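You operate a simulated robot arm through the tools that you are given. There is no shell and no other tool.

The job below is to be done with a simulated robot arm. You get a single attempt, and the scene is never put back.

TASK
Put things in order on the side table. At the end: the white felt pad from the side table stands where the green corner guard stood; the green corner guard from the side table stands where the orange bung stood; the clear dye jar stands where the white felt pad stood; the orange bung stands where the beige rubber block stood; the beige rubber block stands on top of the white tape roll; whatever was shut is shut again. Leave all else as you found it, and nothing knocked over.

The check looks at the end state, three seconds after you hand in, the way a careful person would. Anything else that was tipped, shoved, dropped, spilled or broken makes it a failure.

THE ROBOT
A 5-joint arm with a two-finger parallel gripper, fixed in place. Base frame: the origin is at the foot of the arm, x ahead of it, y to its left, z up; the work surface is at about z = 0. Readings come in m, degrees, newtons and seconds.
With the tool pointing down near the work surface it reaches from about 0.26 to 0.6 m from the base axis. Its first joint turns from -66.0 to 66.0 degrees. The tool tilts only in the upright plane through the base axis and itself; it spins freely about its own axis. Payload 1.57 kg.
Tool frame: the origin (TCP) lies between the finger pads and is the grasp point; the fingertips stand 0.03 m ahead of it; z points along the fingers, y is the line along which they close. Largest opening 0.08 m; finger width 0.017, thickness 0.012; the body of the gripper, 0.04 by 0.082 m, starts 0.08 m behind the TCP.
Orientation is told as [roll, pitch, yaw] about the base's x, y, z axes, in that order, counted from this pose: with the fingers straight down and closing along the base's y, the tool's x points along the base's -x, its y along +y and its z along -z.

THE INTERFACE
- The arm moves only by the tool play_rows. Its argument "commands" is text: rows parted by semicolons, each of 7 numbers parted by spaces: the turn, a rotation vector about the tool's x, y, z in degrees, then the shift along the tool's x, y, z in m, then the closure, from 0 (fully open) to 1 (shut). In form: wx wy wz x y z gripper; .... A call has 1 to 20 rows; each row shifts and turns the commanded pose from where the row before left it, along the tool's axes as they then stand. Rows are played at 5 a second. More than 0.05 m and 8.6 degrees between two rows, or a gripper value outside its range, and nothing of the call is played. Where a pose cannot be reached the arm comes as near as it can. A force on the tool above 40 N (or 10 N above the force at the start of the call, whichever is more), or a blocked arm, ends the call early, and 0.2 s more pass. The fingers move at their own pace (about 0.153 m/s each) and stop on an object; they squeeze with about 23 N. The grip force told is the motor's: it shows also when the fingers shut on nothing. Time passes only in rows, and 0.2 s behind the last, so rows that do not move let the fingers close. It gives the time, the measured TCP pose, the force on the tool (base axes), the opening and the grip force at its end, in the units of the frame above (readings bear some noise), with the torque about the TCP (base axes, N m) and any sound that the robot's microphone picked up, and new pictures: "views" is both (left out), scene, wrist or none.
- Cameras (640 x 400 px; columns grow to the right, rows downward): "scene" is fixed at [0.0403, 0.3997, 0.5175]; the picture's right is [-0.70, -0.71, 0.00], its down [-0.44, 0.44, -0.78] and it looks along [0.56, -0.55, -0.62] (base axes); focal length 289 px, centre (320, 200). "wrist" rides on the gripper at [0.072, -0.007, -0.122] in the tool frame; the picture's right is [0.09, 1.00, 0.00], its down [-0.84, 0.08, -0.54] and it looks along [-0.54, 0.05, 0.84] (tool axes); focal length 238 px, centre (320, 200). There is no depth. A picture from a camera that has moved, and an enlarged one, comes with that camera's place and axes in the base frame and with its lens.
- zoom(camera, box): a new picture of the part [left, top, right, bottom] of that camera's present view, enlarged. No time passes.
- job_done(): hands the job in; it is judged then, once.

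Nothing tells you positions but the pictures and the camera data. Unless the task says otherwise, let go and move clear before handing in.

The tools are called as name(argument=value, ...) on one line, values as JSON. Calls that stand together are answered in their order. play_rows: Moves the arm, as the interface text tells. Its arguments: {"type":"object","properties":{"commands":{"type":"string"},"views":{"type":"string","enum":["both","scene","wrist","none"]}},"required":["commands"]} The other tools are called the same way: zoom (camera, box) takes an enlarged picture of a part of a camera's view; job_done () hands the job in.

At the start:

```text
time_s: 0.0
eef_pos: [0.4019, 0.2148, 0.2622]
ee_rot: [0.0, 0.1, 0.0]
wrist_force: [-0.1, 0.4, 1.2]
torque: [-0.03, -0.02, -0.01]
width: 0.08
gripper_force: 0.0
```

scene: 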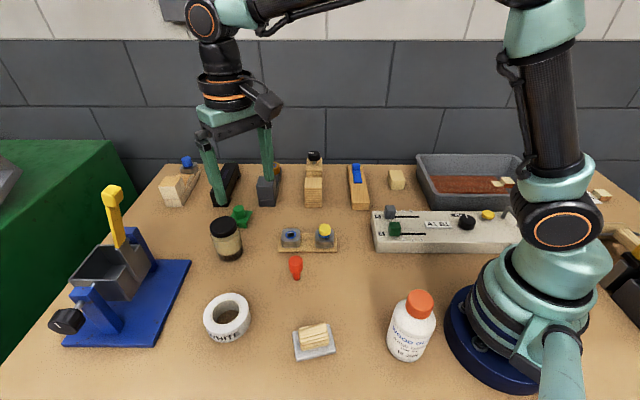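
wrist: 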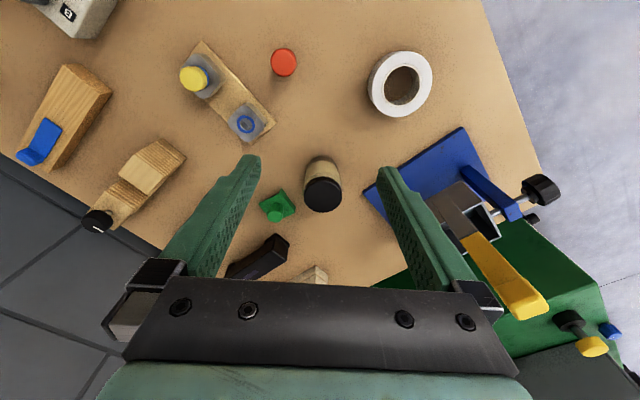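

I see a side table with a tape roll, an orange bung, a green corner piece, a dye jar with black lid, a beige block on a small tray, and fixtures. I'll zoom in first to identify everything.

zoom(camera="scene", box=[160, 140, 360, 265])

zoom(camera="scene", box=[180, 250, 460, 400])

zoom(camera="scene", box=[340, 140, 640, 300])

zoom(camera="scene", box=[0, 130, 220, 360])

zoom(camera="wrist", box=[0, 0, 450, 300])

```text
3.20 times, centred on (260, 202) of scene
camera zoom: at [0.0403, 0.3997, 0.5175], right [-0.7, -0.71, 0.0], down [-0.44, 0.44, -0.78], along [0.56, -0.55, -0.62], focal length 924 px, centre (512, 192)
```

zoom: 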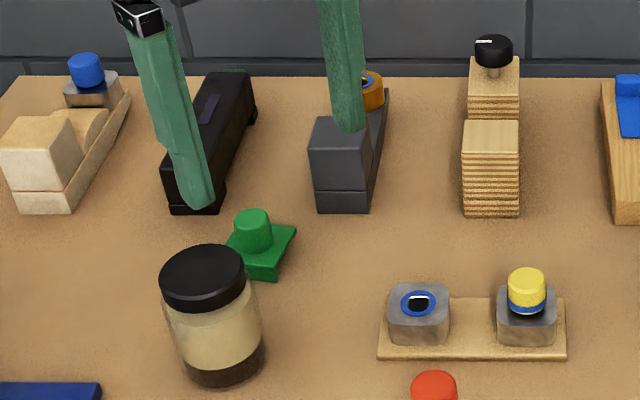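

```text
2.29 times, centred on (320, 325) of scene
camera zoom: at [0.0403, 0.3997, 0.5175], right [-0.7, -0.71, 0.0], down [-0.44, 0.44, -0.78], along [0.56, -0.55, -0.62], focal length 660 px, centre (320, -86)
```

zoom: 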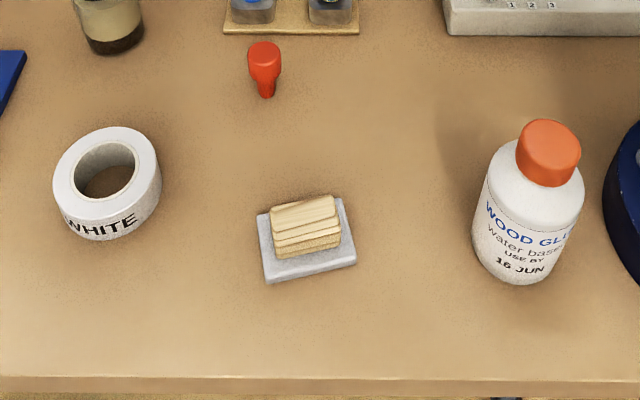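

```text
2.13 times, centred on (490, 220) of scene
camera zoom: at [0.0403, 0.3997, 0.5175], right [-0.7, -0.71, 0.0], down [-0.44, 0.44, -0.78], along [0.56, -0.55, -0.62], focal length 616 px, centre (-43, 157)
```

zoom: 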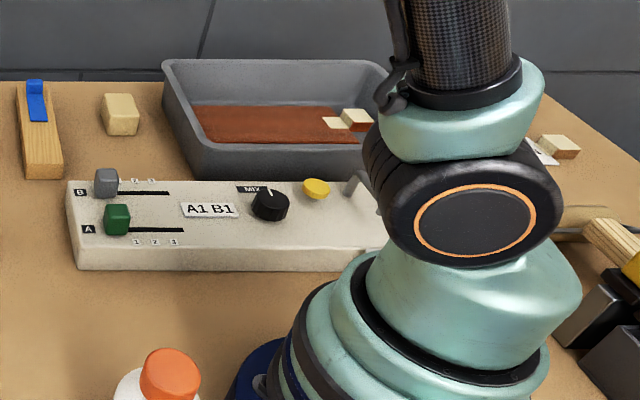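

```text
1.74 times, centred on (110, 245) of scene
camera zoom: at [0.0403, 0.3997, 0.5175], right [-0.7, -0.71, 0.0], down [-0.44, 0.44, -0.78], along [0.56, -0.55, -0.62], focal length 502 px, centre (685, 122)
```

zoom: 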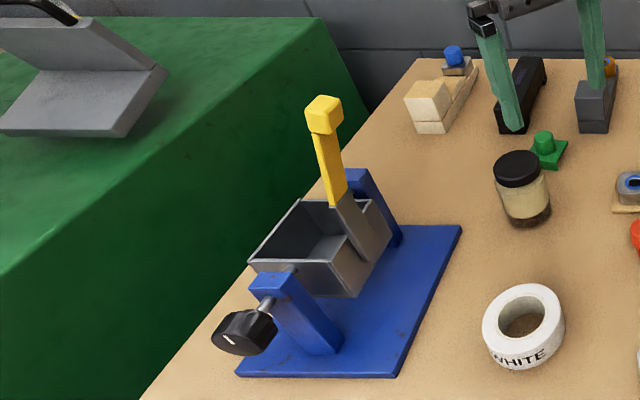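

```text
1.33 times, centred on (225, 150) of wrist
camera zoom: at [0.3278, 0.2094, 0.3847], right [-0.09, 1.0, 0.0], down [0.84, 0.08, 0.54], along [0.54, 0.05, -0.84], focal length 318 px, centre (447, 267)
```

zoom: 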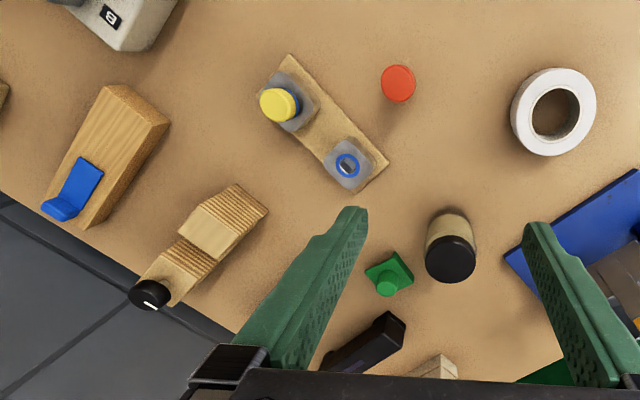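

The orange bung is around (0.35, 0.16), the tape roll around (0.36, 0.32), the green guard around (0.587, 0.15), and a beige block is near (0.40, -0.28). I haven't found the white felt pad yet, so I'll swing the wrist camera over the rest of the table and look.

play_rows(commands="0 0 0 0 -0.05 0 0;0 0 0 0 -0.05 0 0;0 0 0 0 -0.05 0 0;0 0 0 0 -0.05 0 0", views="both")

play_rows(commands="0 0 0 0 -0.05 0 0;0 0 0 0 -0.05 0 0;0 0 0 0 -0.05 0 0;0 0 0 0 -0.05 0 0", views="both")

```text
time_s: 1.0
eef_pos: [0.3975, 0.0102, 0.2587]
ee_rot: [0.0, 0.0, 0.0]
wrist_force: [-0.3, 0.8, 0.2]
torque: [0.03, 0.0, 0.0]
width: 0.08
gripper_force: 0.0
camera wrist: at [0.3248, 0.004, 0.3815], right [-0.09, 1.0, 0.0], down [0.84, 0.08, 0.54], along [0.54, 0.05, -0.84], focal length 238 px, centre (320, 200)
```

scene: 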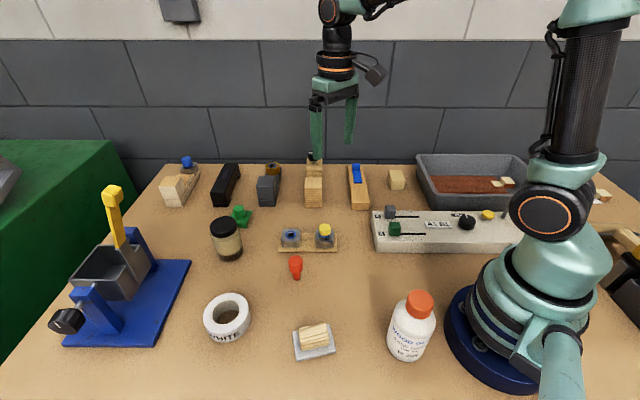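
wrist: 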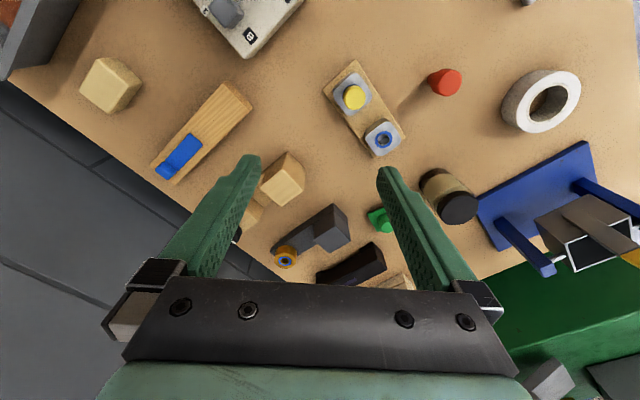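

```text
time_s: 2.0
eef_pos: [0.4045, -0.184, 0.2595]
ee_rot: [0.0, 0.0, 0.1]
wrist_force: [0.3, -0.6, -0.8]
torque: [0.0, -0.03, 0.0]
width: 0.0802
gripper_force: 0.0
camera wrist: at [0.3312, -0.1907, 0.3829], right [-0.09, 1.0, 0.0], down [0.84, 0.08, 0.54], along [0.54, 0.05, -0.84], focal length 238 px, centre (320, 200)
```

scene: 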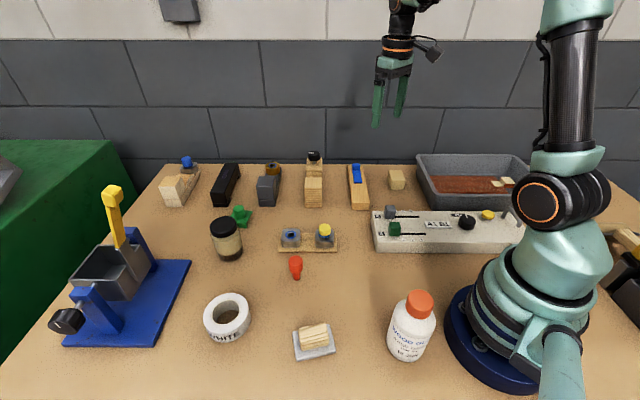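
wrist: 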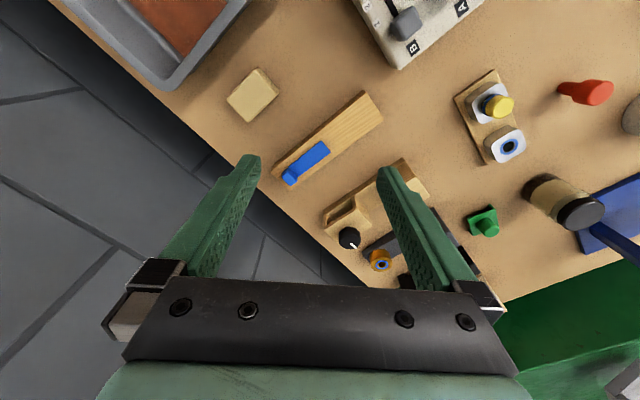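

The far row holds several small fixtures that I need to understand, and the felt pad may be hidden in one of them. I'll zoom in on each.

zoom(camera="scene", box=[150, 145, 250, 210])

zoom(camera="scene", box=[240, 145, 340, 210])

zoom(camera="scene", box=[330, 145, 430, 215])

zoom(camera="wrist", box=[200, 50, 540, 290])

zoom(camera="scene", box=[270, 215, 350, 285])

zoom(camera="scene", box=[280, 310, 350, 370])

zoom(camera="scene", box=[190, 200, 270, 270])

```text
6.15 times, centred on (200, 178) of scene
camera zoom: at [0.0403, 0.3998, 0.5175], right [-0.7, -0.71, 0.0], down [-0.44, 0.44, -0.78], along [0.56, -0.55, -0.62], focal length 1777 px, centre (1058, 338)
```

zoom: 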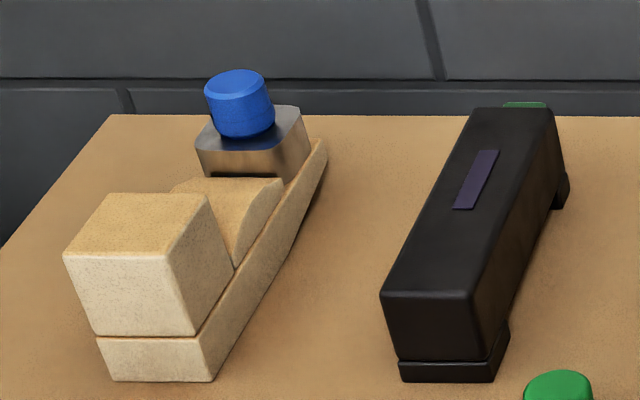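

```text
6.15 times, centred on (290, 178) of scene
camera zoom: at [0.0403, 0.3998, 0.5175], right [-0.7, -0.71, 0.0], down [-0.44, 0.44, -0.78], along [0.56, -0.55, -0.62], focal length 1777 px, centre (505, 338)
```

zoom: 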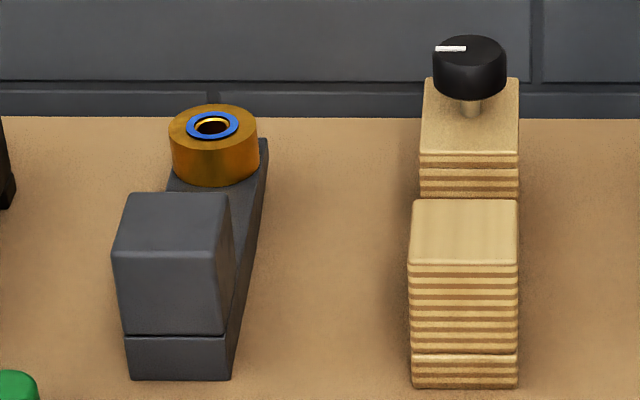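

```text
5.71 times, centred on (380, 180) of scene
camera zoom: at [0.0403, 0.3998, 0.5175], right [-0.7, -0.71, 0.0], down [-0.44, 0.44, -0.78], along [0.56, -0.55, -0.62], focal length 1650 px, centre (-23, 314)
```

zoom: 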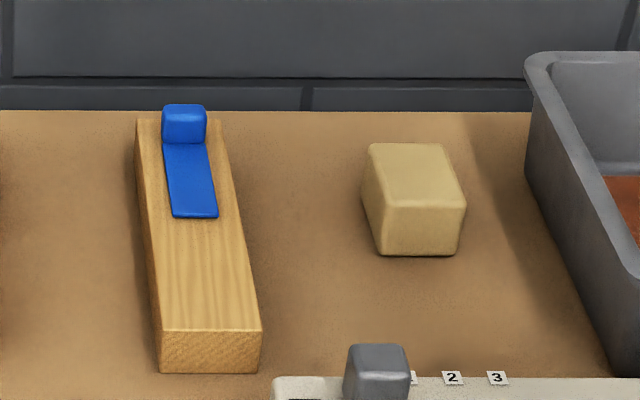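

```text
1.67 times, centred on (370, 170) of wrist
camera zoom: at [0.3312, -0.1907, 0.3829], right [-0.09, 1.0, 0.0], down [0.84, 0.08, 0.54], along [0.54, 0.05, -0.84], focal length 397 px, centre (237, 250)
```

zoom: 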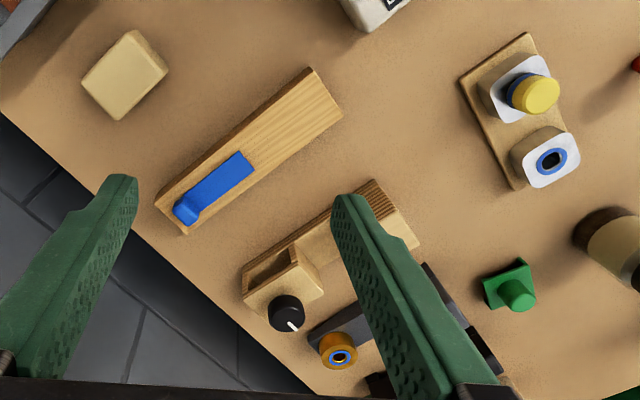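

```text
5.71 times, centred on (310, 250) of scene
camera zoom: at [0.0403, 0.3998, 0.5175], right [-0.7, -0.71, 0.0], down [-0.44, 0.44, -0.78], along [0.56, -0.55, -0.62], focal length 1650 px, centre (377, -86)
```

zoom: 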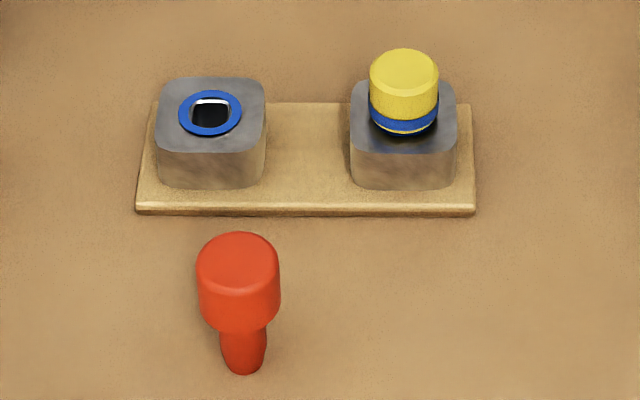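

```text
6.67 times, centred on (315, 340) of scene
camera zoom: at [0.0403, 0.3998, 0.5175], right [-0.7, -0.71, 0.0], down [-0.44, 0.44, -0.78], along [0.56, -0.55, -0.62], focal length 1925 px, centre (353, -733)
```

zoom: 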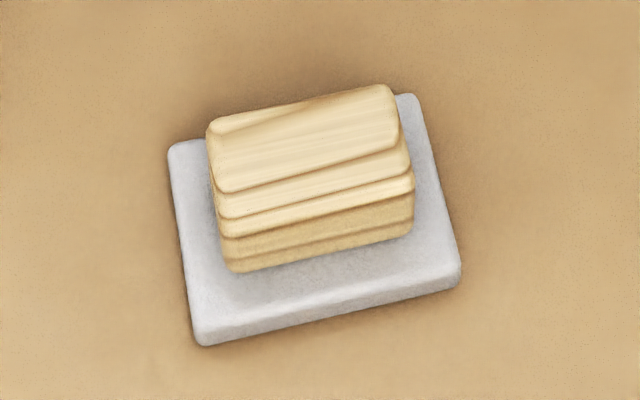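

```text
5.71 times, centred on (230, 235) of scene
camera zoom: at [0.0403, 0.3998, 0.5175], right [-0.7, -0.71, 0.0], down [-0.44, 0.44, -0.78], along [0.56, -0.55, -0.62], focal length 1650 px, centre (834, 0)
```

zoom: 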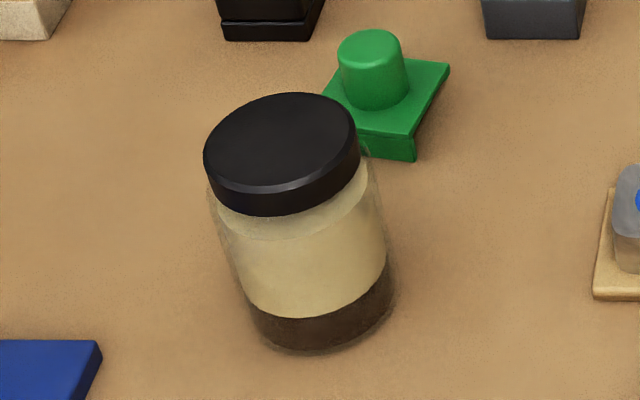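

The pale pad under the wooden shims near (0.22, 0.24) looks like the felt pad. The beige block is near (0.397, -0.280), about 40 x 60 mm and turned 45°. I'll take a few still readings to gauge the noise, then move above the block for a closer look.

play_rows(commands="0 0 0 0 0 0 0", views="none")

play_rows(commands="0 0 0 0 0 0 0", views="none")

play_rows(commands="0 0 0 0 0 0 0", views="none")

play_rows(commands="0 0 0 0.02 -0.05 0 0;0 0 0 0.03 -0.046 0 0;0 0 0 0.05 0 0.03 0;0 0 0 0 0 0 0", views="wrist")

```text
time_s: 2.4
eef_pos: [0.4038, -0.1844, 0.2606]
ee_rot: [0.1, 0.0, 0.0]
wrist_force: [-0.1, -0.9, -1.2]
torque: [-0.03, -0.01, -0.02]
width: 0.0798
gripper_force: 0.0
```

```text
time_s: 2.8
eef_pos: [0.4051, -0.184, 0.2592]
ee_rot: [0.0, 0.0, 0.0]
wrist_force: [-0.5, -0.2, -0.7]
torque: [0.01, 0.01, 0.01]
width: 0.0802
gripper_force: 0.0
```

```text
time_s: 3.2
eef_pos: [0.405, -0.1842, 0.2597]
ee_rot: [0.1, 0.0, 0.1]
wrist_force: [0.9, 0.1, -0.1]
torque: [-0.01, -0.01, -0.01]
width: 0.0801
gripper_force: 0.0
```

```text
refused: row 1 steps farther than a row can; nothing moved
```

Noise is only about 0.5 mm, though the commanded and measured positions differ by a few mm, so I'll correct from the readings. Next I'm moving closer to view the beige block.

play_rows(commands="0 0 0 0.02 -0.045 0 0;0 0 0 0.03 -0.03 0 0;0 0 0 0.03 -0.02 0.03 0;0 0 0 0.02 0 0.04 0;0 0 0 0 0 0 0", views="wrist")

```text
time_s: 4.4
eef_pos: [0.3032, -0.2806, 0.1923]
ee_rot: [0.0, 0.0, 0.0]
wrist_force: [0.2, 0.6, 0.7]
torque: [-0.01, 0.0, 0.01]
width: 0.0798
gripper_force: 0.1
camera wrist: at [0.2305, -0.2865, 0.3152], right [-0.09, 1.0, 0.0], down [0.84, 0.08, 0.54], along [0.54, 0.05, -0.84], focal length 238 px, centre (320, 200)
```

wrist: 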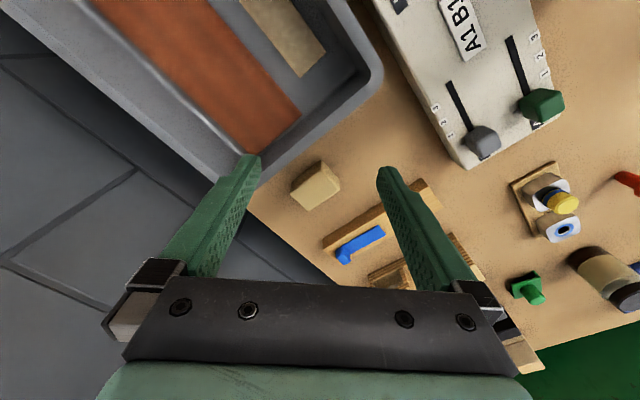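

The block is in view between the fingers, ahead of the gripper. I'll zoom in to refine its size and orientation.

zoom(camera="wrist", box=[250, 130, 410, 230])

zoom(camera="wrist", box=[480, 140, 640, 330])

zoom(camera="wrist", box=[100, 0, 400, 180])

```text
4.00 times, centred on (330, 180) of wrist
camera zoom: at [0.2305, -0.2865, 0.3152], right [-0.09, 1.0, 0.0], down [0.84, 0.08, 0.54], along [0.54, 0.05, -0.84], focal length 953 px, centre (280, 280)
```

zoom: 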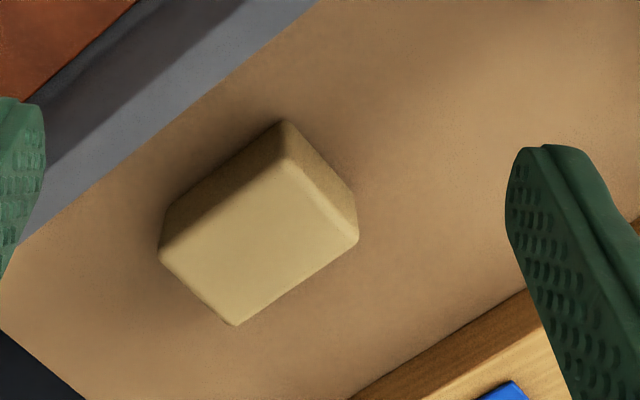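

```text
2.11 times, centred on (560, 235) of wrist
camera zoom: at [0.2305, -0.2865, 0.3152], right [-0.09, 1.0, 0.0], down [0.84, 0.08, 0.54], along [0.54, 0.05, -0.84], focal length 502 px, centre (-185, 126)
```

zoom: 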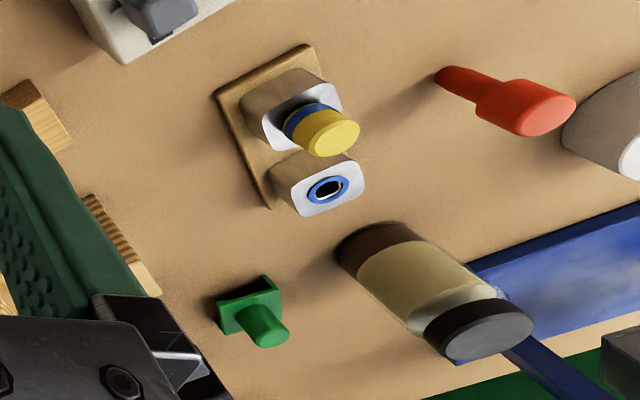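

```text
2.13 times, centred on (250, 90) of wrist
camera zoom: at [0.2305, -0.2865, 0.3152], right [-0.09, 1.0, 0.0], down [0.84, 0.08, 0.54], along [0.54, 0.05, -0.84], focal length 508 px, centre (469, 435)
```

zoom: 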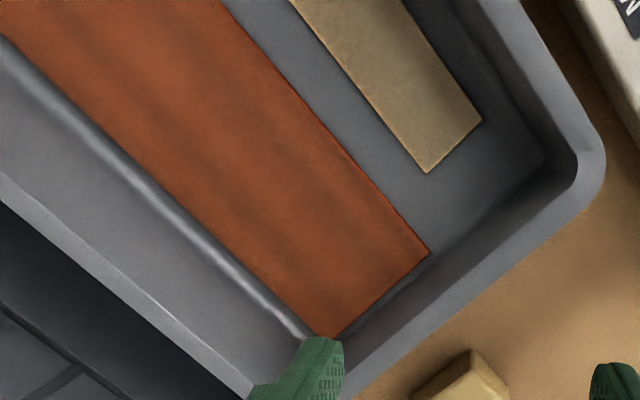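

The block is centred near (0.3986, -0.278), about 40 x 56 x 34 mm, with its long axis along (-1, 1). The tray wall is close on one side, so I'll grip the block by its long ends (yaw +45°). First I'll position above it and check.

play_rows(commands="0 0 0 -0.048 0.001 0 0;0 0 0 -0.047 0.001 0 0;0 0 -7.5 0 0 0 0;0 0 -7.5 0 0 0 0;0 0 -7.5 0 0 0 0;0 0 -7.5 0 0 0 0;0 0 -7.5 0 0 0 0;0 0 -7.5 0 0 0 0;0 0 0 0 0 0 0", views="both")

```text
time_s: 6.4
eef_pos: [0.3962, -0.2775, 0.1932]
ee_rot: [0.0, 0.1, 45.2]
wrist_force: [0.5, 0.3, -0.3]
torque: [-0.02, 0.02, 0.04]
width: 0.08
gripper_force: 0.0
camera wrist: at [0.3486, -0.3326, 0.3154], right [-0.77, 0.64, 0.0], down [0.54, 0.65, 0.54], along [0.35, 0.42, -0.84], focal length 238 px, centre (320, 200)
```

scene: 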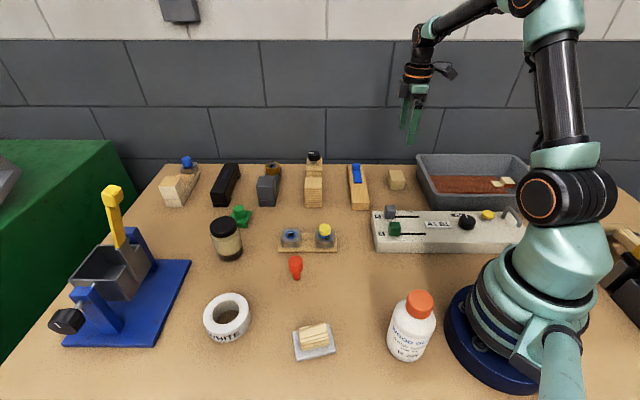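
wrist: 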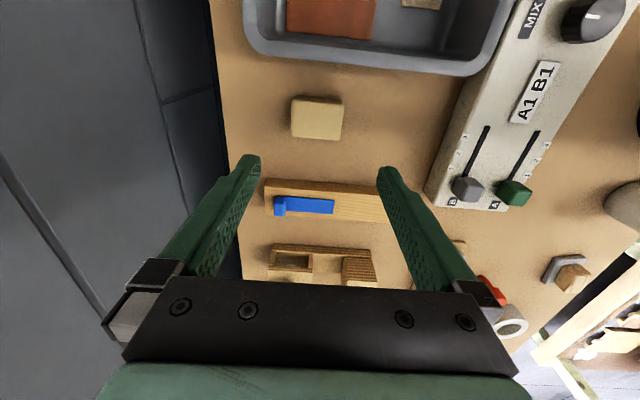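

The jaws are lined up with the block's long axis. I'll zoom in to refine its centre before I descend.

zoom(camera="wrist", box=[260, 80, 380, 155])

```text
5.33 times, centred on (320, 118) of wrist
camera zoom: at [0.3486, -0.3326, 0.3154], right [-0.77, 0.64, 0.0], down [0.54, 0.65, 0.54], along [0.35, 0.42, -0.84], focal length 1271 px, centre (320, 640)
```

zoom: 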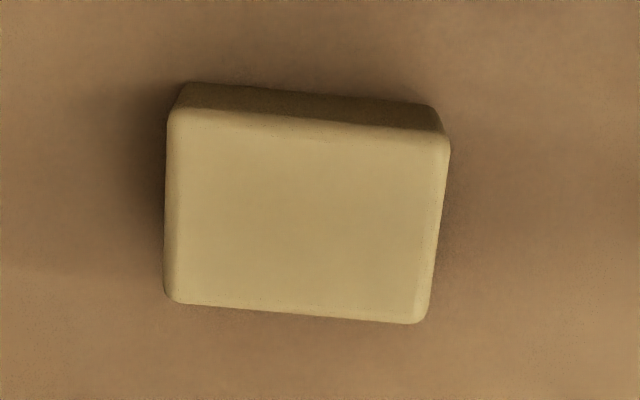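

The refined centre is about (0.399, -0.279). I'll descend in two stages and then grip.

play_rows(commands="0 0 0 -0.001 -0.003 0.04 0;0 0 0 0 0 0.04 0;0 0 0 0 0 0.04 0;0 0 0 0 0 0.015 0;0 0 0 0 0 0 0", views="both")

```text
time_s: 7.6
eef_pos: [0.3964, -0.2797, 0.0567]
ee_rot: [0.0, 0.0, 45.1]
wrist_force: [-0.3, 0.3, 0.1]
torque: [-0.03, -0.02, 0.0]
width: 0.0801
gripper_force: 0.1
camera wrist: at [0.3498, -0.3342, 0.1797], right [-0.77, 0.64, 0.0], down [0.54, 0.65, 0.54], along [0.35, 0.42, -0.84], focal length 238 px, centre (320, 200)
```

scene: 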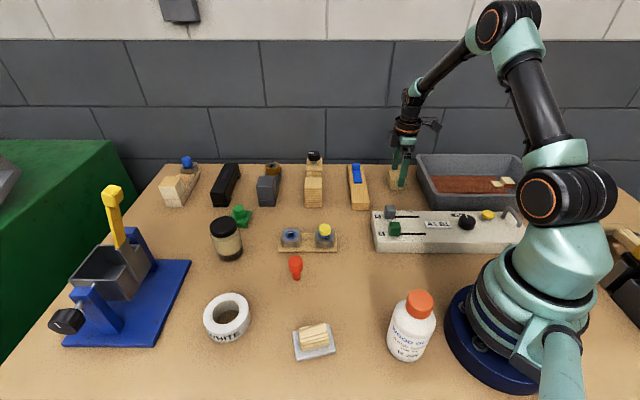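
wrist: 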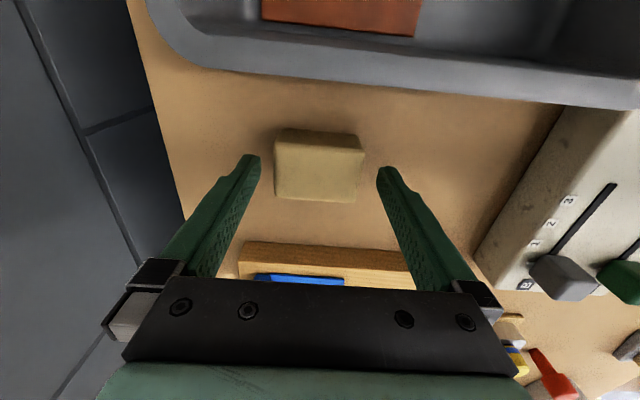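

The block sits centred between the fingers. I'll lower the last 19 mm and close the gripper.

play_rows(commands="0 0 0 0 0 0.019 0;0 0 0 0 0 0 0;0 0 0 0 0 0 1;0 0 0 0 0 0 1;0 0 0 0 0 0 1", views="wrist")

```text
time_s: 8.8
eef_pos: [0.3977, -0.2793, 0.038]
ee_rot: [-0.1, 0.0, 45.0]
wrist_force: [-0.4, -1.0, -0.2]
torque: [0.02, 0.07, -0.04]
width: 0.059
gripper_force: 22.9
camera wrist: at [0.3498, -0.3353, 0.1601], right [-0.77, 0.64, 0.0], down [0.54, 0.65, 0.54], along [0.35, 0.42, -0.84], focal length 238 px, centre (320, 200)
```

wrist: 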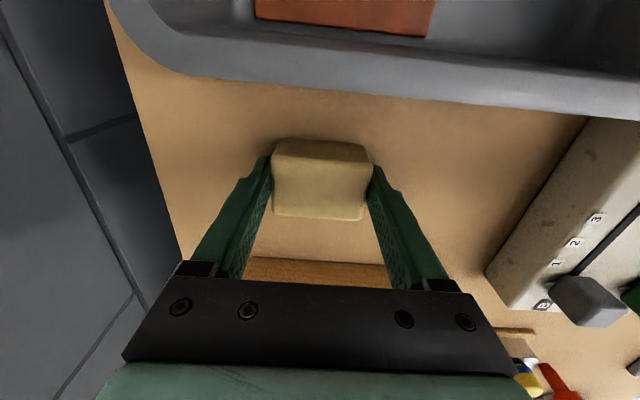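

The block is gripped (opening 59 mm) and its home spot is recorded as about (0.3985, -0.279). I'll lift it, turn the yaw back to 0, and carry it over toward the tape roll.

play_rows(commands="0 0 0 0 0 -0.02 1;0 0 0 0 0 -0.04 1;0 0 0 0 0 -0.05 1;0 0 0 0 0 -0.05 1;0 0 7.5 0 0 0 1;0 0 7.5 0 0 0 1;0 0 7.5 0 0 0 1;0 0 7.5 0 0 0 1;0 0 7.5 0 0 0 1;0 0 7.5 0 0 0 1;0 0 0 0 0.05 0 1;0 0 0 0 0.05 0 1;0 0 0 0 0.05 0 1;0 0 0 0 0.05 0 1;0 0 0 0 0.05 0 1;0 0 0 0 0.05 0 1;0 0 0 0 0.05 0 1;0 0 0 0 0.05 0 1;0 0 0 0 0.05 0 1;0 0 0 0 0 0 1", views="both")

```text
time_s: 13.0
eef_pos: [0.3989, 0.1711, 0.1999]
ee_rot: [0.1, 0.0, -0.1]
wrist_force: [-0.6, -0.5, -0.4]
torque: [0.02, -0.01, 0.03]
width: 0.0
gripper_force: 21.0
camera wrist: at [0.3262, 0.1655, 0.3223], right [-0.09, 1.0, 0.0], down [0.84, 0.08, 0.54], along [0.54, 0.05, -0.84], focal length 238 px, centre (320, 200)
```

scene: 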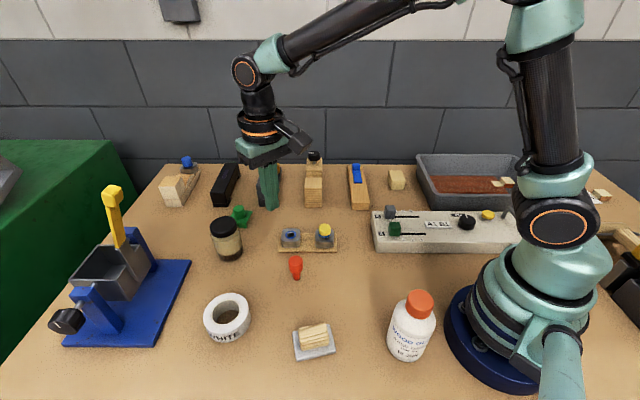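
wrist: 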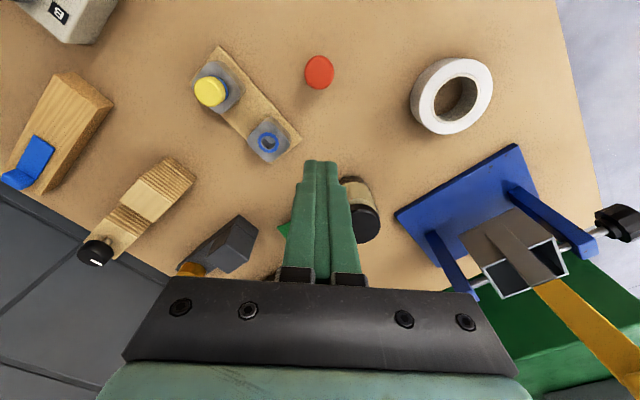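

The fingers are shut on nothing, so the block slipped out. In the scene view it still seems to be at its original place, and I'll check that closely.

zoom(camera="scene", box=[330, 145, 430, 215])

```text
5.71 times, centred on (380, 180) of scene
camera zoom: at [0.0403, 0.3998, 0.5175], right [-0.7, -0.71, 0.0], down [-0.44, 0.44, -0.78], along [0.56, -0.55, -0.62], focal length 1650 px, centre (-23, 314)
```

zoom: 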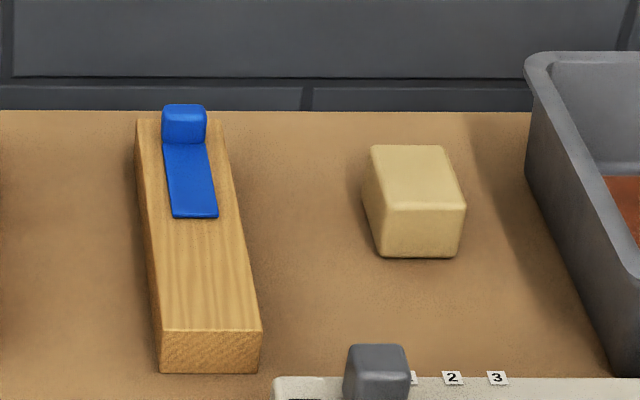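

The block is still at its home spot, so it slipped on the lift and I'll retry with a deeper grip and a slower lift. While I'm over this side, I'll open the fingers and measure the roll, bung, jar and guard from here.

play_rows(commands="0 0 0 0.04 0 0 0;0 0 0 0 0 0 0;0 0 0 0 0 0 0", views="wrist")

zoom(camera="wrist", box=[380, 20, 540, 170])

zoom(camera="wrist", box=[180, 30, 400, 250])

```text
time_s: 13.8
eef_pos: [0.3586, 0.1707, 0.2007]
ee_rot: [0.0, 0.0, 0.1]
wrist_force: [0.5, 0.0, -0.6]
torque: [-0.01, 0.01, 0.01]
width: 0.0799
gripper_force: 0.0
camera wrist: at [0.2852, 0.1646, 0.3226], right [-0.09, 1.0, 0.0], down [0.84, 0.08, 0.54], along [0.54, 0.05, -0.84], focal length 238 px, centre (320, 200)
```

wrist: 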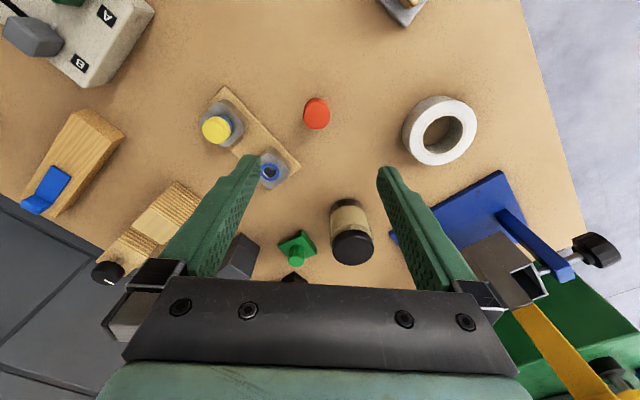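

```text
2.67 times, centred on (460, 95) of wrist
camera zoom: at [0.2852, 0.1646, 0.3226], right [-0.09, 1.0, 0.0], down [0.84, 0.08, 0.54], along [0.54, 0.05, -0.84], focal length 636 px, centre (-53, 480)
```

zoom: 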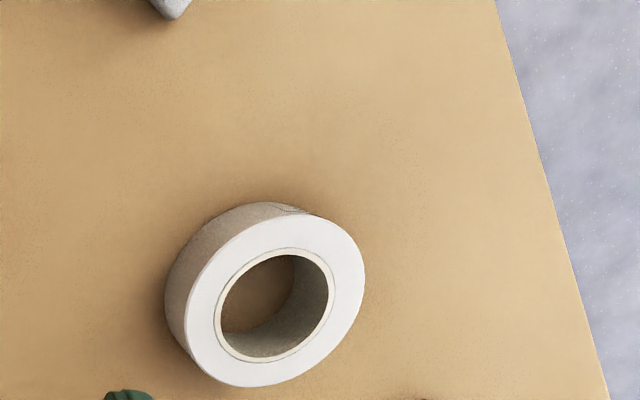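

```text
1.82 times, centred on (290, 140) of wrist
camera zoom: at [0.2852, 0.1646, 0.3226], right [-0.09, 1.0, 0.0], down [0.84, 0.08, 0.54], along [0.54, 0.05, -0.84], focal length 433 px, centre (374, 309)
```

zoom: 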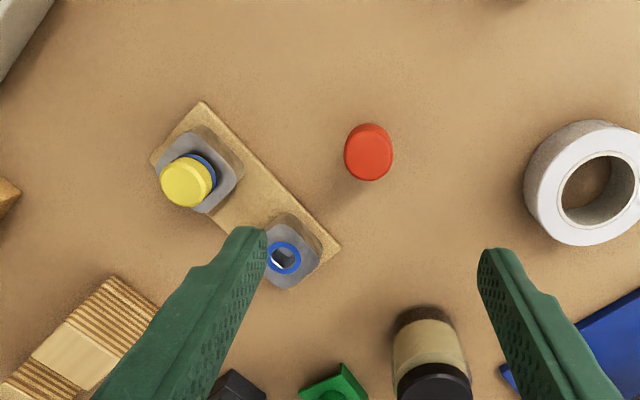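

The tape roll is at about (0.360, 0.322), roughly 37 mm high with an 80 mm outer and 48 mm inner diameter. The bung is at about (0.349, 0.166), roughly 57 mm tall. I'm going back to the block to re-grip it.

play_rows(commands="0 0 0 -0.0044 -0.0492 0 0;0 0 0 -0.0044 -0.0492 0 0;0 0 0 -0.0044 -0.0492 0 0;0 0 0 -0.0044 -0.0492 0 0;0 0 0 -0.0044 -0.0492 0 0;0 0 0 -0.0044 -0.0492 0 0;0 0 0 -0.0044 -0.0492 0 0;0 0 0 -0.0044 -0.0492 0 0;0 0 0 -0.0044 -0.0492 0 0;0 0 0 0 -0.008 0 0;0 0 -7.5 0 0 0 0;0 0 -7.5 0 0 0 0;0 0 -7.5 0 0 0 0;0 0 -7.5 0 0 0 0;0 0 -7.5 0 0 0 0;0 0 -7.5 0 0 0 0;0 0 0 0 0 0.04 0;0 0 0 0 0 0.04 0;0 0 0 0 0 0.03 0;0 0 0 0 0 0 0", views="wrist")

zoom(camera="wrist", box=[230, 100, 420, 230])

```text
time_s: 18.0
eef_pos: [0.4013, -0.2829, 0.0897]
ee_rot: [0.0, 0.0, 45.0]
wrist_force: [0.5, 0.1, -0.4]
torque: [-0.04, 0.01, 0.04]
width: 0.0803
gripper_force: 0.0
camera wrist: at [0.3539, -0.3375, 0.2128], right [-0.77, 0.64, 0.0], down [0.54, 0.65, 0.54], along [0.35, 0.42, -0.84], focal length 238 px, centre (320, 200)
```

wrist: 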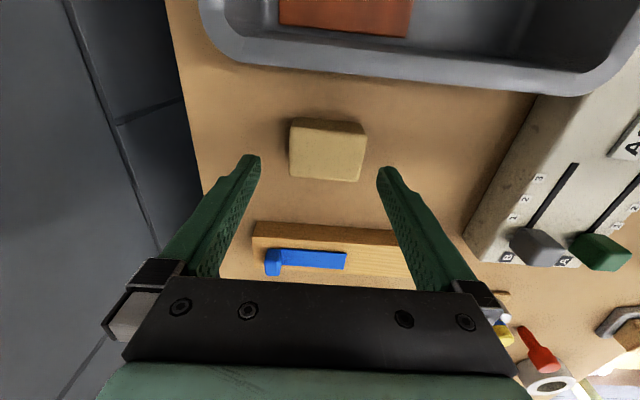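

```text
3.08 times, centred on (325, 165) of wrist
camera zoom: at [0.3539, -0.3375, 0.2128], right [-0.77, 0.64, 0.0], down [0.54, 0.65, 0.54], along [0.35, 0.42, -0.84], focal length 733 px, centre (305, 308)
```

zoom: 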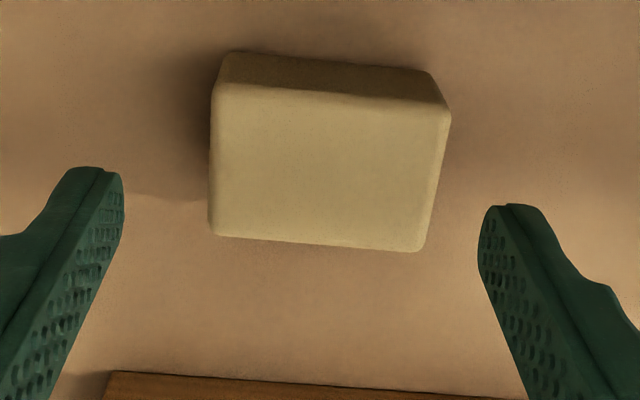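

The block is centred near (0.397, -0.278). I'll shift slightly, go deeper than before to TCP z of about 0.032, grip, and lift very slowly to test the hold.

play_rows(commands="0 0 0 0 0.0065 0.02 0;0 0 0 0 0 0.02 0;0 0 0 0 0 0.0175 0;0 0 0 0 0 0 0;0 0 0 0 0 0 0.5;0 0 0 0 0 0 1;0 0 0 0 0 0 1;0 0 0 0 0 0 1;0 0 0 0 0 0 1", views="wrist")

zoom(camera="wrist", box=[230, 100, 420, 230])

```text
time_s: 20.0
eef_pos: [0.3953, -0.2755, 0.0301]
ee_rot: [0.0, 0.0, 45.1]
wrist_force: [0.8, -0.5, -1.2]
torque: [0.0, -0.02, 0.01]
width: 0.0595
gripper_force: 23.0
camera wrist: at [0.348, -0.3305, 0.1535], right [-0.77, 0.64, 0.0], down [0.54, 0.65, 0.54], along [0.35, 0.42, -0.84], focal length 238 px, centre (320, 200)
```

wrist: 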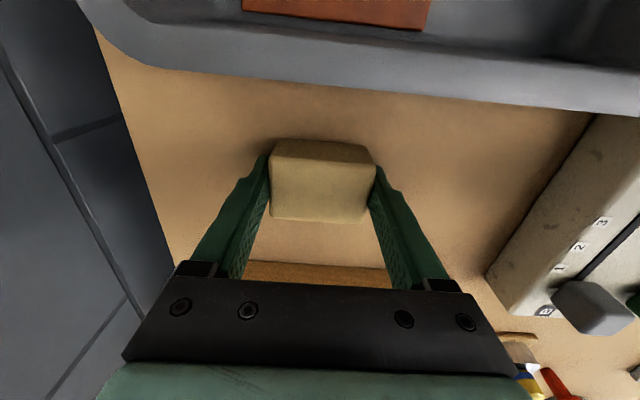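

```text
3.08 times, centred on (325, 165) of wrist
camera zoom: at [0.348, -0.3305, 0.1535], right [-0.77, 0.64, 0.0], down [0.54, 0.65, 0.54], along [0.35, 0.42, -0.84], focal length 733 px, centre (305, 308)
```

zoom: 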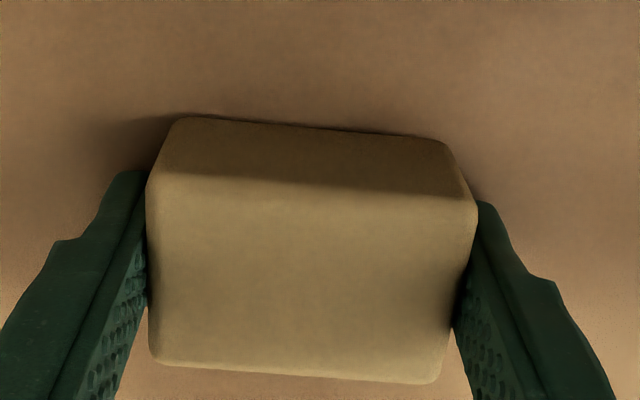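

The jaws are closed on the block's ends with 59.5 mm opening. Now a slow test lift.

play_rows(commands="0 0 0 0 0 -0.002 1;0 0 0 0 0 -0.003 1;0 0 0 0 0 -0.004 1;0 0 0 0 0 -0.004 1;0 0 0 0 0 -0.004 1;0 0 0 0 0 0 1", views="wrist")

zoom(camera="wrist", box=[230, 100, 420, 230])

```text
time_s: 21.4
eef_pos: [0.394, -0.2746, 0.0476]
ee_rot: [-0.1, 0.1, 44.9]
wrist_force: [-0.5, -0.5, -0.5]
torque: [-0.03, 0.02, 0.03]
width: 0.0594
gripper_force: 22.7
camera wrist: at [0.3462, -0.3293, 0.1699], right [-0.77, 0.64, 0.0], down [0.54, 0.65, 0.54], along [0.35, 0.42, -0.84], focal length 238 px, centre (320, 200)
```

wrist: 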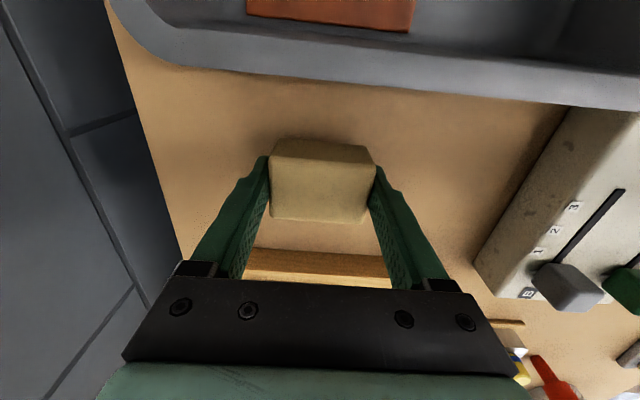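

```text
3.08 times, centred on (325, 165) of wrist
camera zoom: at [0.3462, -0.3293, 0.1699], right [-0.77, 0.64, 0.0], down [0.54, 0.65, 0.54], along [0.35, 0.42, -0.84], focal length 733 px, centre (305, 308)
```

zoom: 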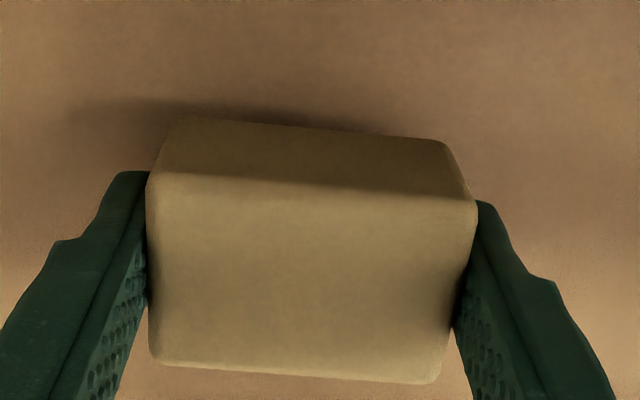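

The block is held, and its shadow shows it has left the table. I'll keep lifting gently.

play_rows(commands="0 0 0 0 0 -0.006 1;0 0 0 0 0 -0.008 1;0 0 0 0 0 -0.01 1;0 0 0 0 0 -0.012 1;0 0 0 0 0 -0.014 1;0 0 0 0 0 -0.016 1;0 0 0 0 0 -0.016 1;0 0 0 0 0 -0.014 1;0 0 0 0 0 -0.012 1;0 0 0 0 0 -0.008 1;0 0 0 0 0 -0.004 1;0 0 0 0 0 0 1", views="both")

```text
time_s: 24.0
eef_pos: [0.3918, -0.2753, 0.1682]
ee_rot: [0.0, -0.1, 45.0]
wrist_force: [0.4, -0.4, -1.3]
torque: [0.01, -0.01, 0.01]
width: 0.0593
gripper_force: 22.4
camera wrist: at [0.345, -0.331, 0.2903], right [-0.77, 0.64, 0.0], down [0.54, 0.65, 0.54], along [0.35, 0.42, -0.84], focal length 238 px, centre (320, 200)
```

scene: 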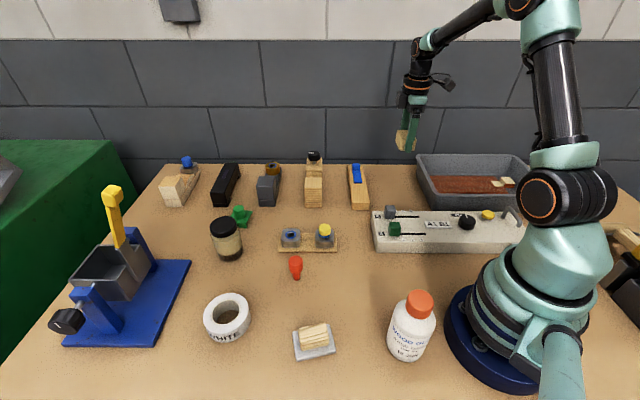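
wrist: 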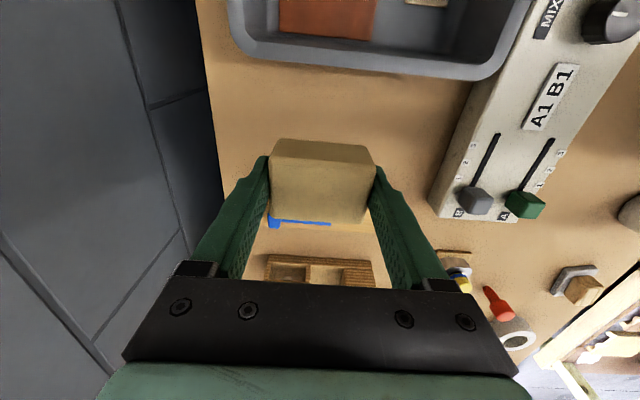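

The block is firmly held at z of about 0.17. I'll carry it smoothly across to above the tape roll.

play_rows(commands="0 0 0 -0.008 0.0089 0 1;0 0 0 -0.0147 0.0164 0 1;0 0 0 -0.022 0.0245 0 1;0 0 0 -0.022 0.0245 0 1;0 0 0 -0.022 0.0245 0 1;0 0 0 -0.022 0.0245 0 1;0 0 0 -0.022 0.0245 0 1;0 0 0 -0.022 0.0245 0 1;0 0 0 -0.022 0.0245 0 1;0 0 0 -0.022 0.0245 0 1;0 0 0 -0.022 0.0245 0 1;0 0 0 -0.022 0.0245 0 1;0 0 0 -0.022 0.0245 0 1;0 0 0 -0.022 0.0245 0 1;0 0 0 -0.022 0.0245 0 1;0 0 0 -0.022 0.0245 0 1;0 0 0 -0.022 0.0245 0 1;0 0 0 -0.008 0.0089 0 1;0 0 0 0 0 0 1", views="both")

```text
time_s: 28.0
eef_pos: [0.3621, 0.2636, 0.1672]
ee_rot: [0.0, -0.1, 45.0]
wrist_force: [0.1, -0.1, -0.8]
torque: [-0.02, -0.02, 0.02]
width: 0.0594
gripper_force: 23.2
camera wrist: at [0.3149, 0.2093, 0.289], right [-0.77, 0.64, 0.0], down [0.54, 0.65, 0.54], along [0.35, 0.42, -0.84], focal length 238 px, centre (320, 200)
```

scene: 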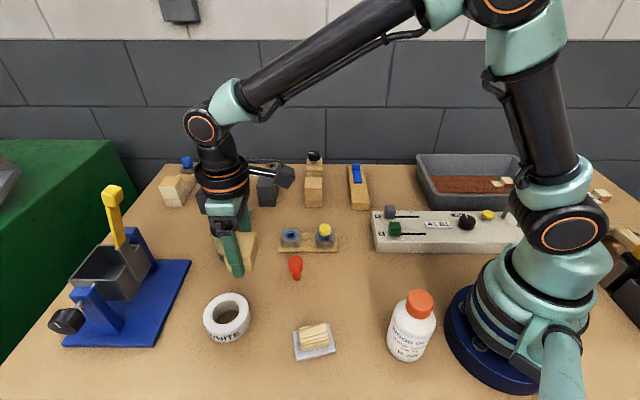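
wrist: 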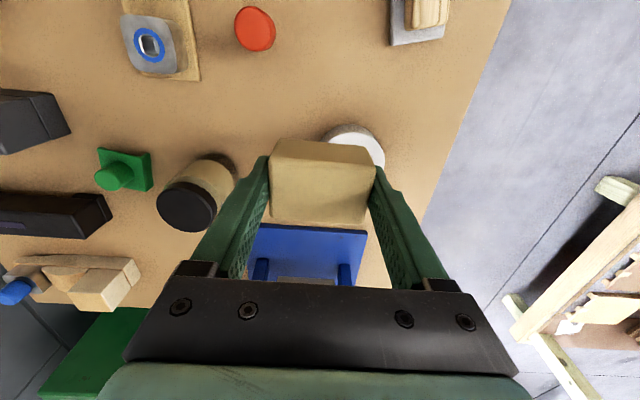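

The block is near the roll but hides it in the wrist view. I'll move to directly above the roll centre at (0.360, 0.3216) and check with the scene camera.

play_rows(commands="0 0 0 -0.0132 0.0142 0 1;0 0 0 -0.0132 0.0142 0 1;0 0 0 -0.0132 0.0142 0 1;0 0 0 0 0 0 1;0 0 0 0 0 0.02 1;0 0 0 0 0 0.02 1;0 0 0 0 0 0.015 1;0 0 0 0 0 0 1", views="both")

zoom(camera="scene", box=[170, 240, 290, 350])

```text
time_s: 29.8
eef_pos: [0.365, 0.3222, 0.1119]
ee_rot: [-0.1, 0.0, 45.1]
wrist_force: [0.7, -1.1, -1.1]
torque: [0.02, -0.02, 0.0]
width: 0.0593
gripper_force: 23.4
camera wrist: at [0.3177, 0.267, 0.2343], right [-0.77, 0.64, 0.0], down [0.54, 0.65, 0.54], along [0.35, 0.42, -0.84], focal length 238 px, centre (320, 200)
```

scene: 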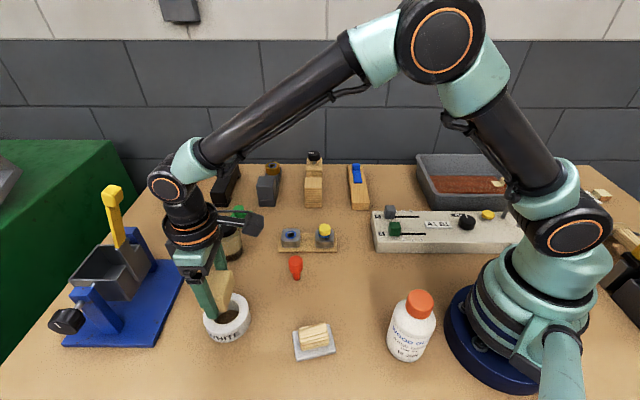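
wrist: 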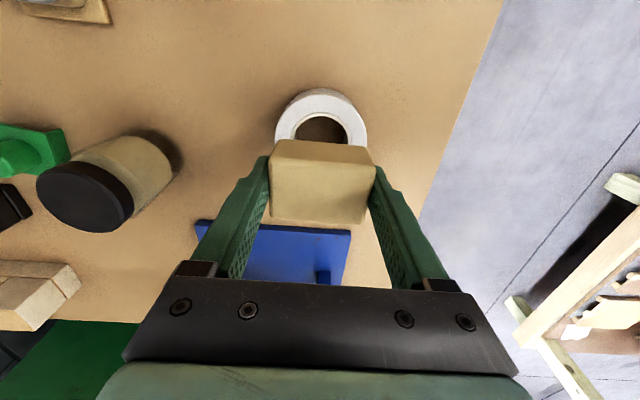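

```text
3.64 times, centred on (230, 295) of scene
camera zoom: at [0.0403, 0.3997, 0.5175], right [-0.7, -0.71, 0.0], down [-0.44, 0.44, -0.78], along [0.56, -0.55, -0.62], focal length 1050 px, centre (647, -146)
```

zoom: 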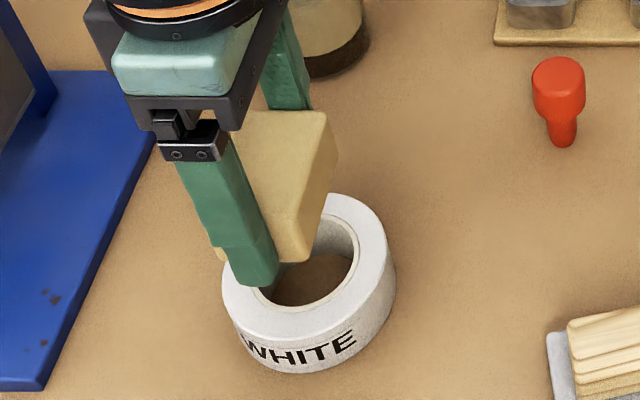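

The lateral alignment looks right. I'll zoom the wrist view to check the fore-aft alignment against the roll.

zoom(camera="wrist", box=[250, 70, 390, 240])

```text
2.35 times, centred on (320, 155) of wrist
camera zoom: at [0.3177, 0.267, 0.2343], right [-0.77, 0.64, 0.0], down [0.54, 0.65, 0.54], along [0.35, 0.42, -0.84], focal length 561 px, centre (320, 306)
```

zoom: 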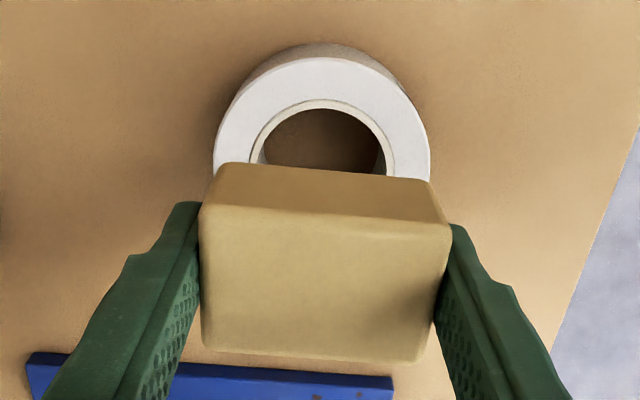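

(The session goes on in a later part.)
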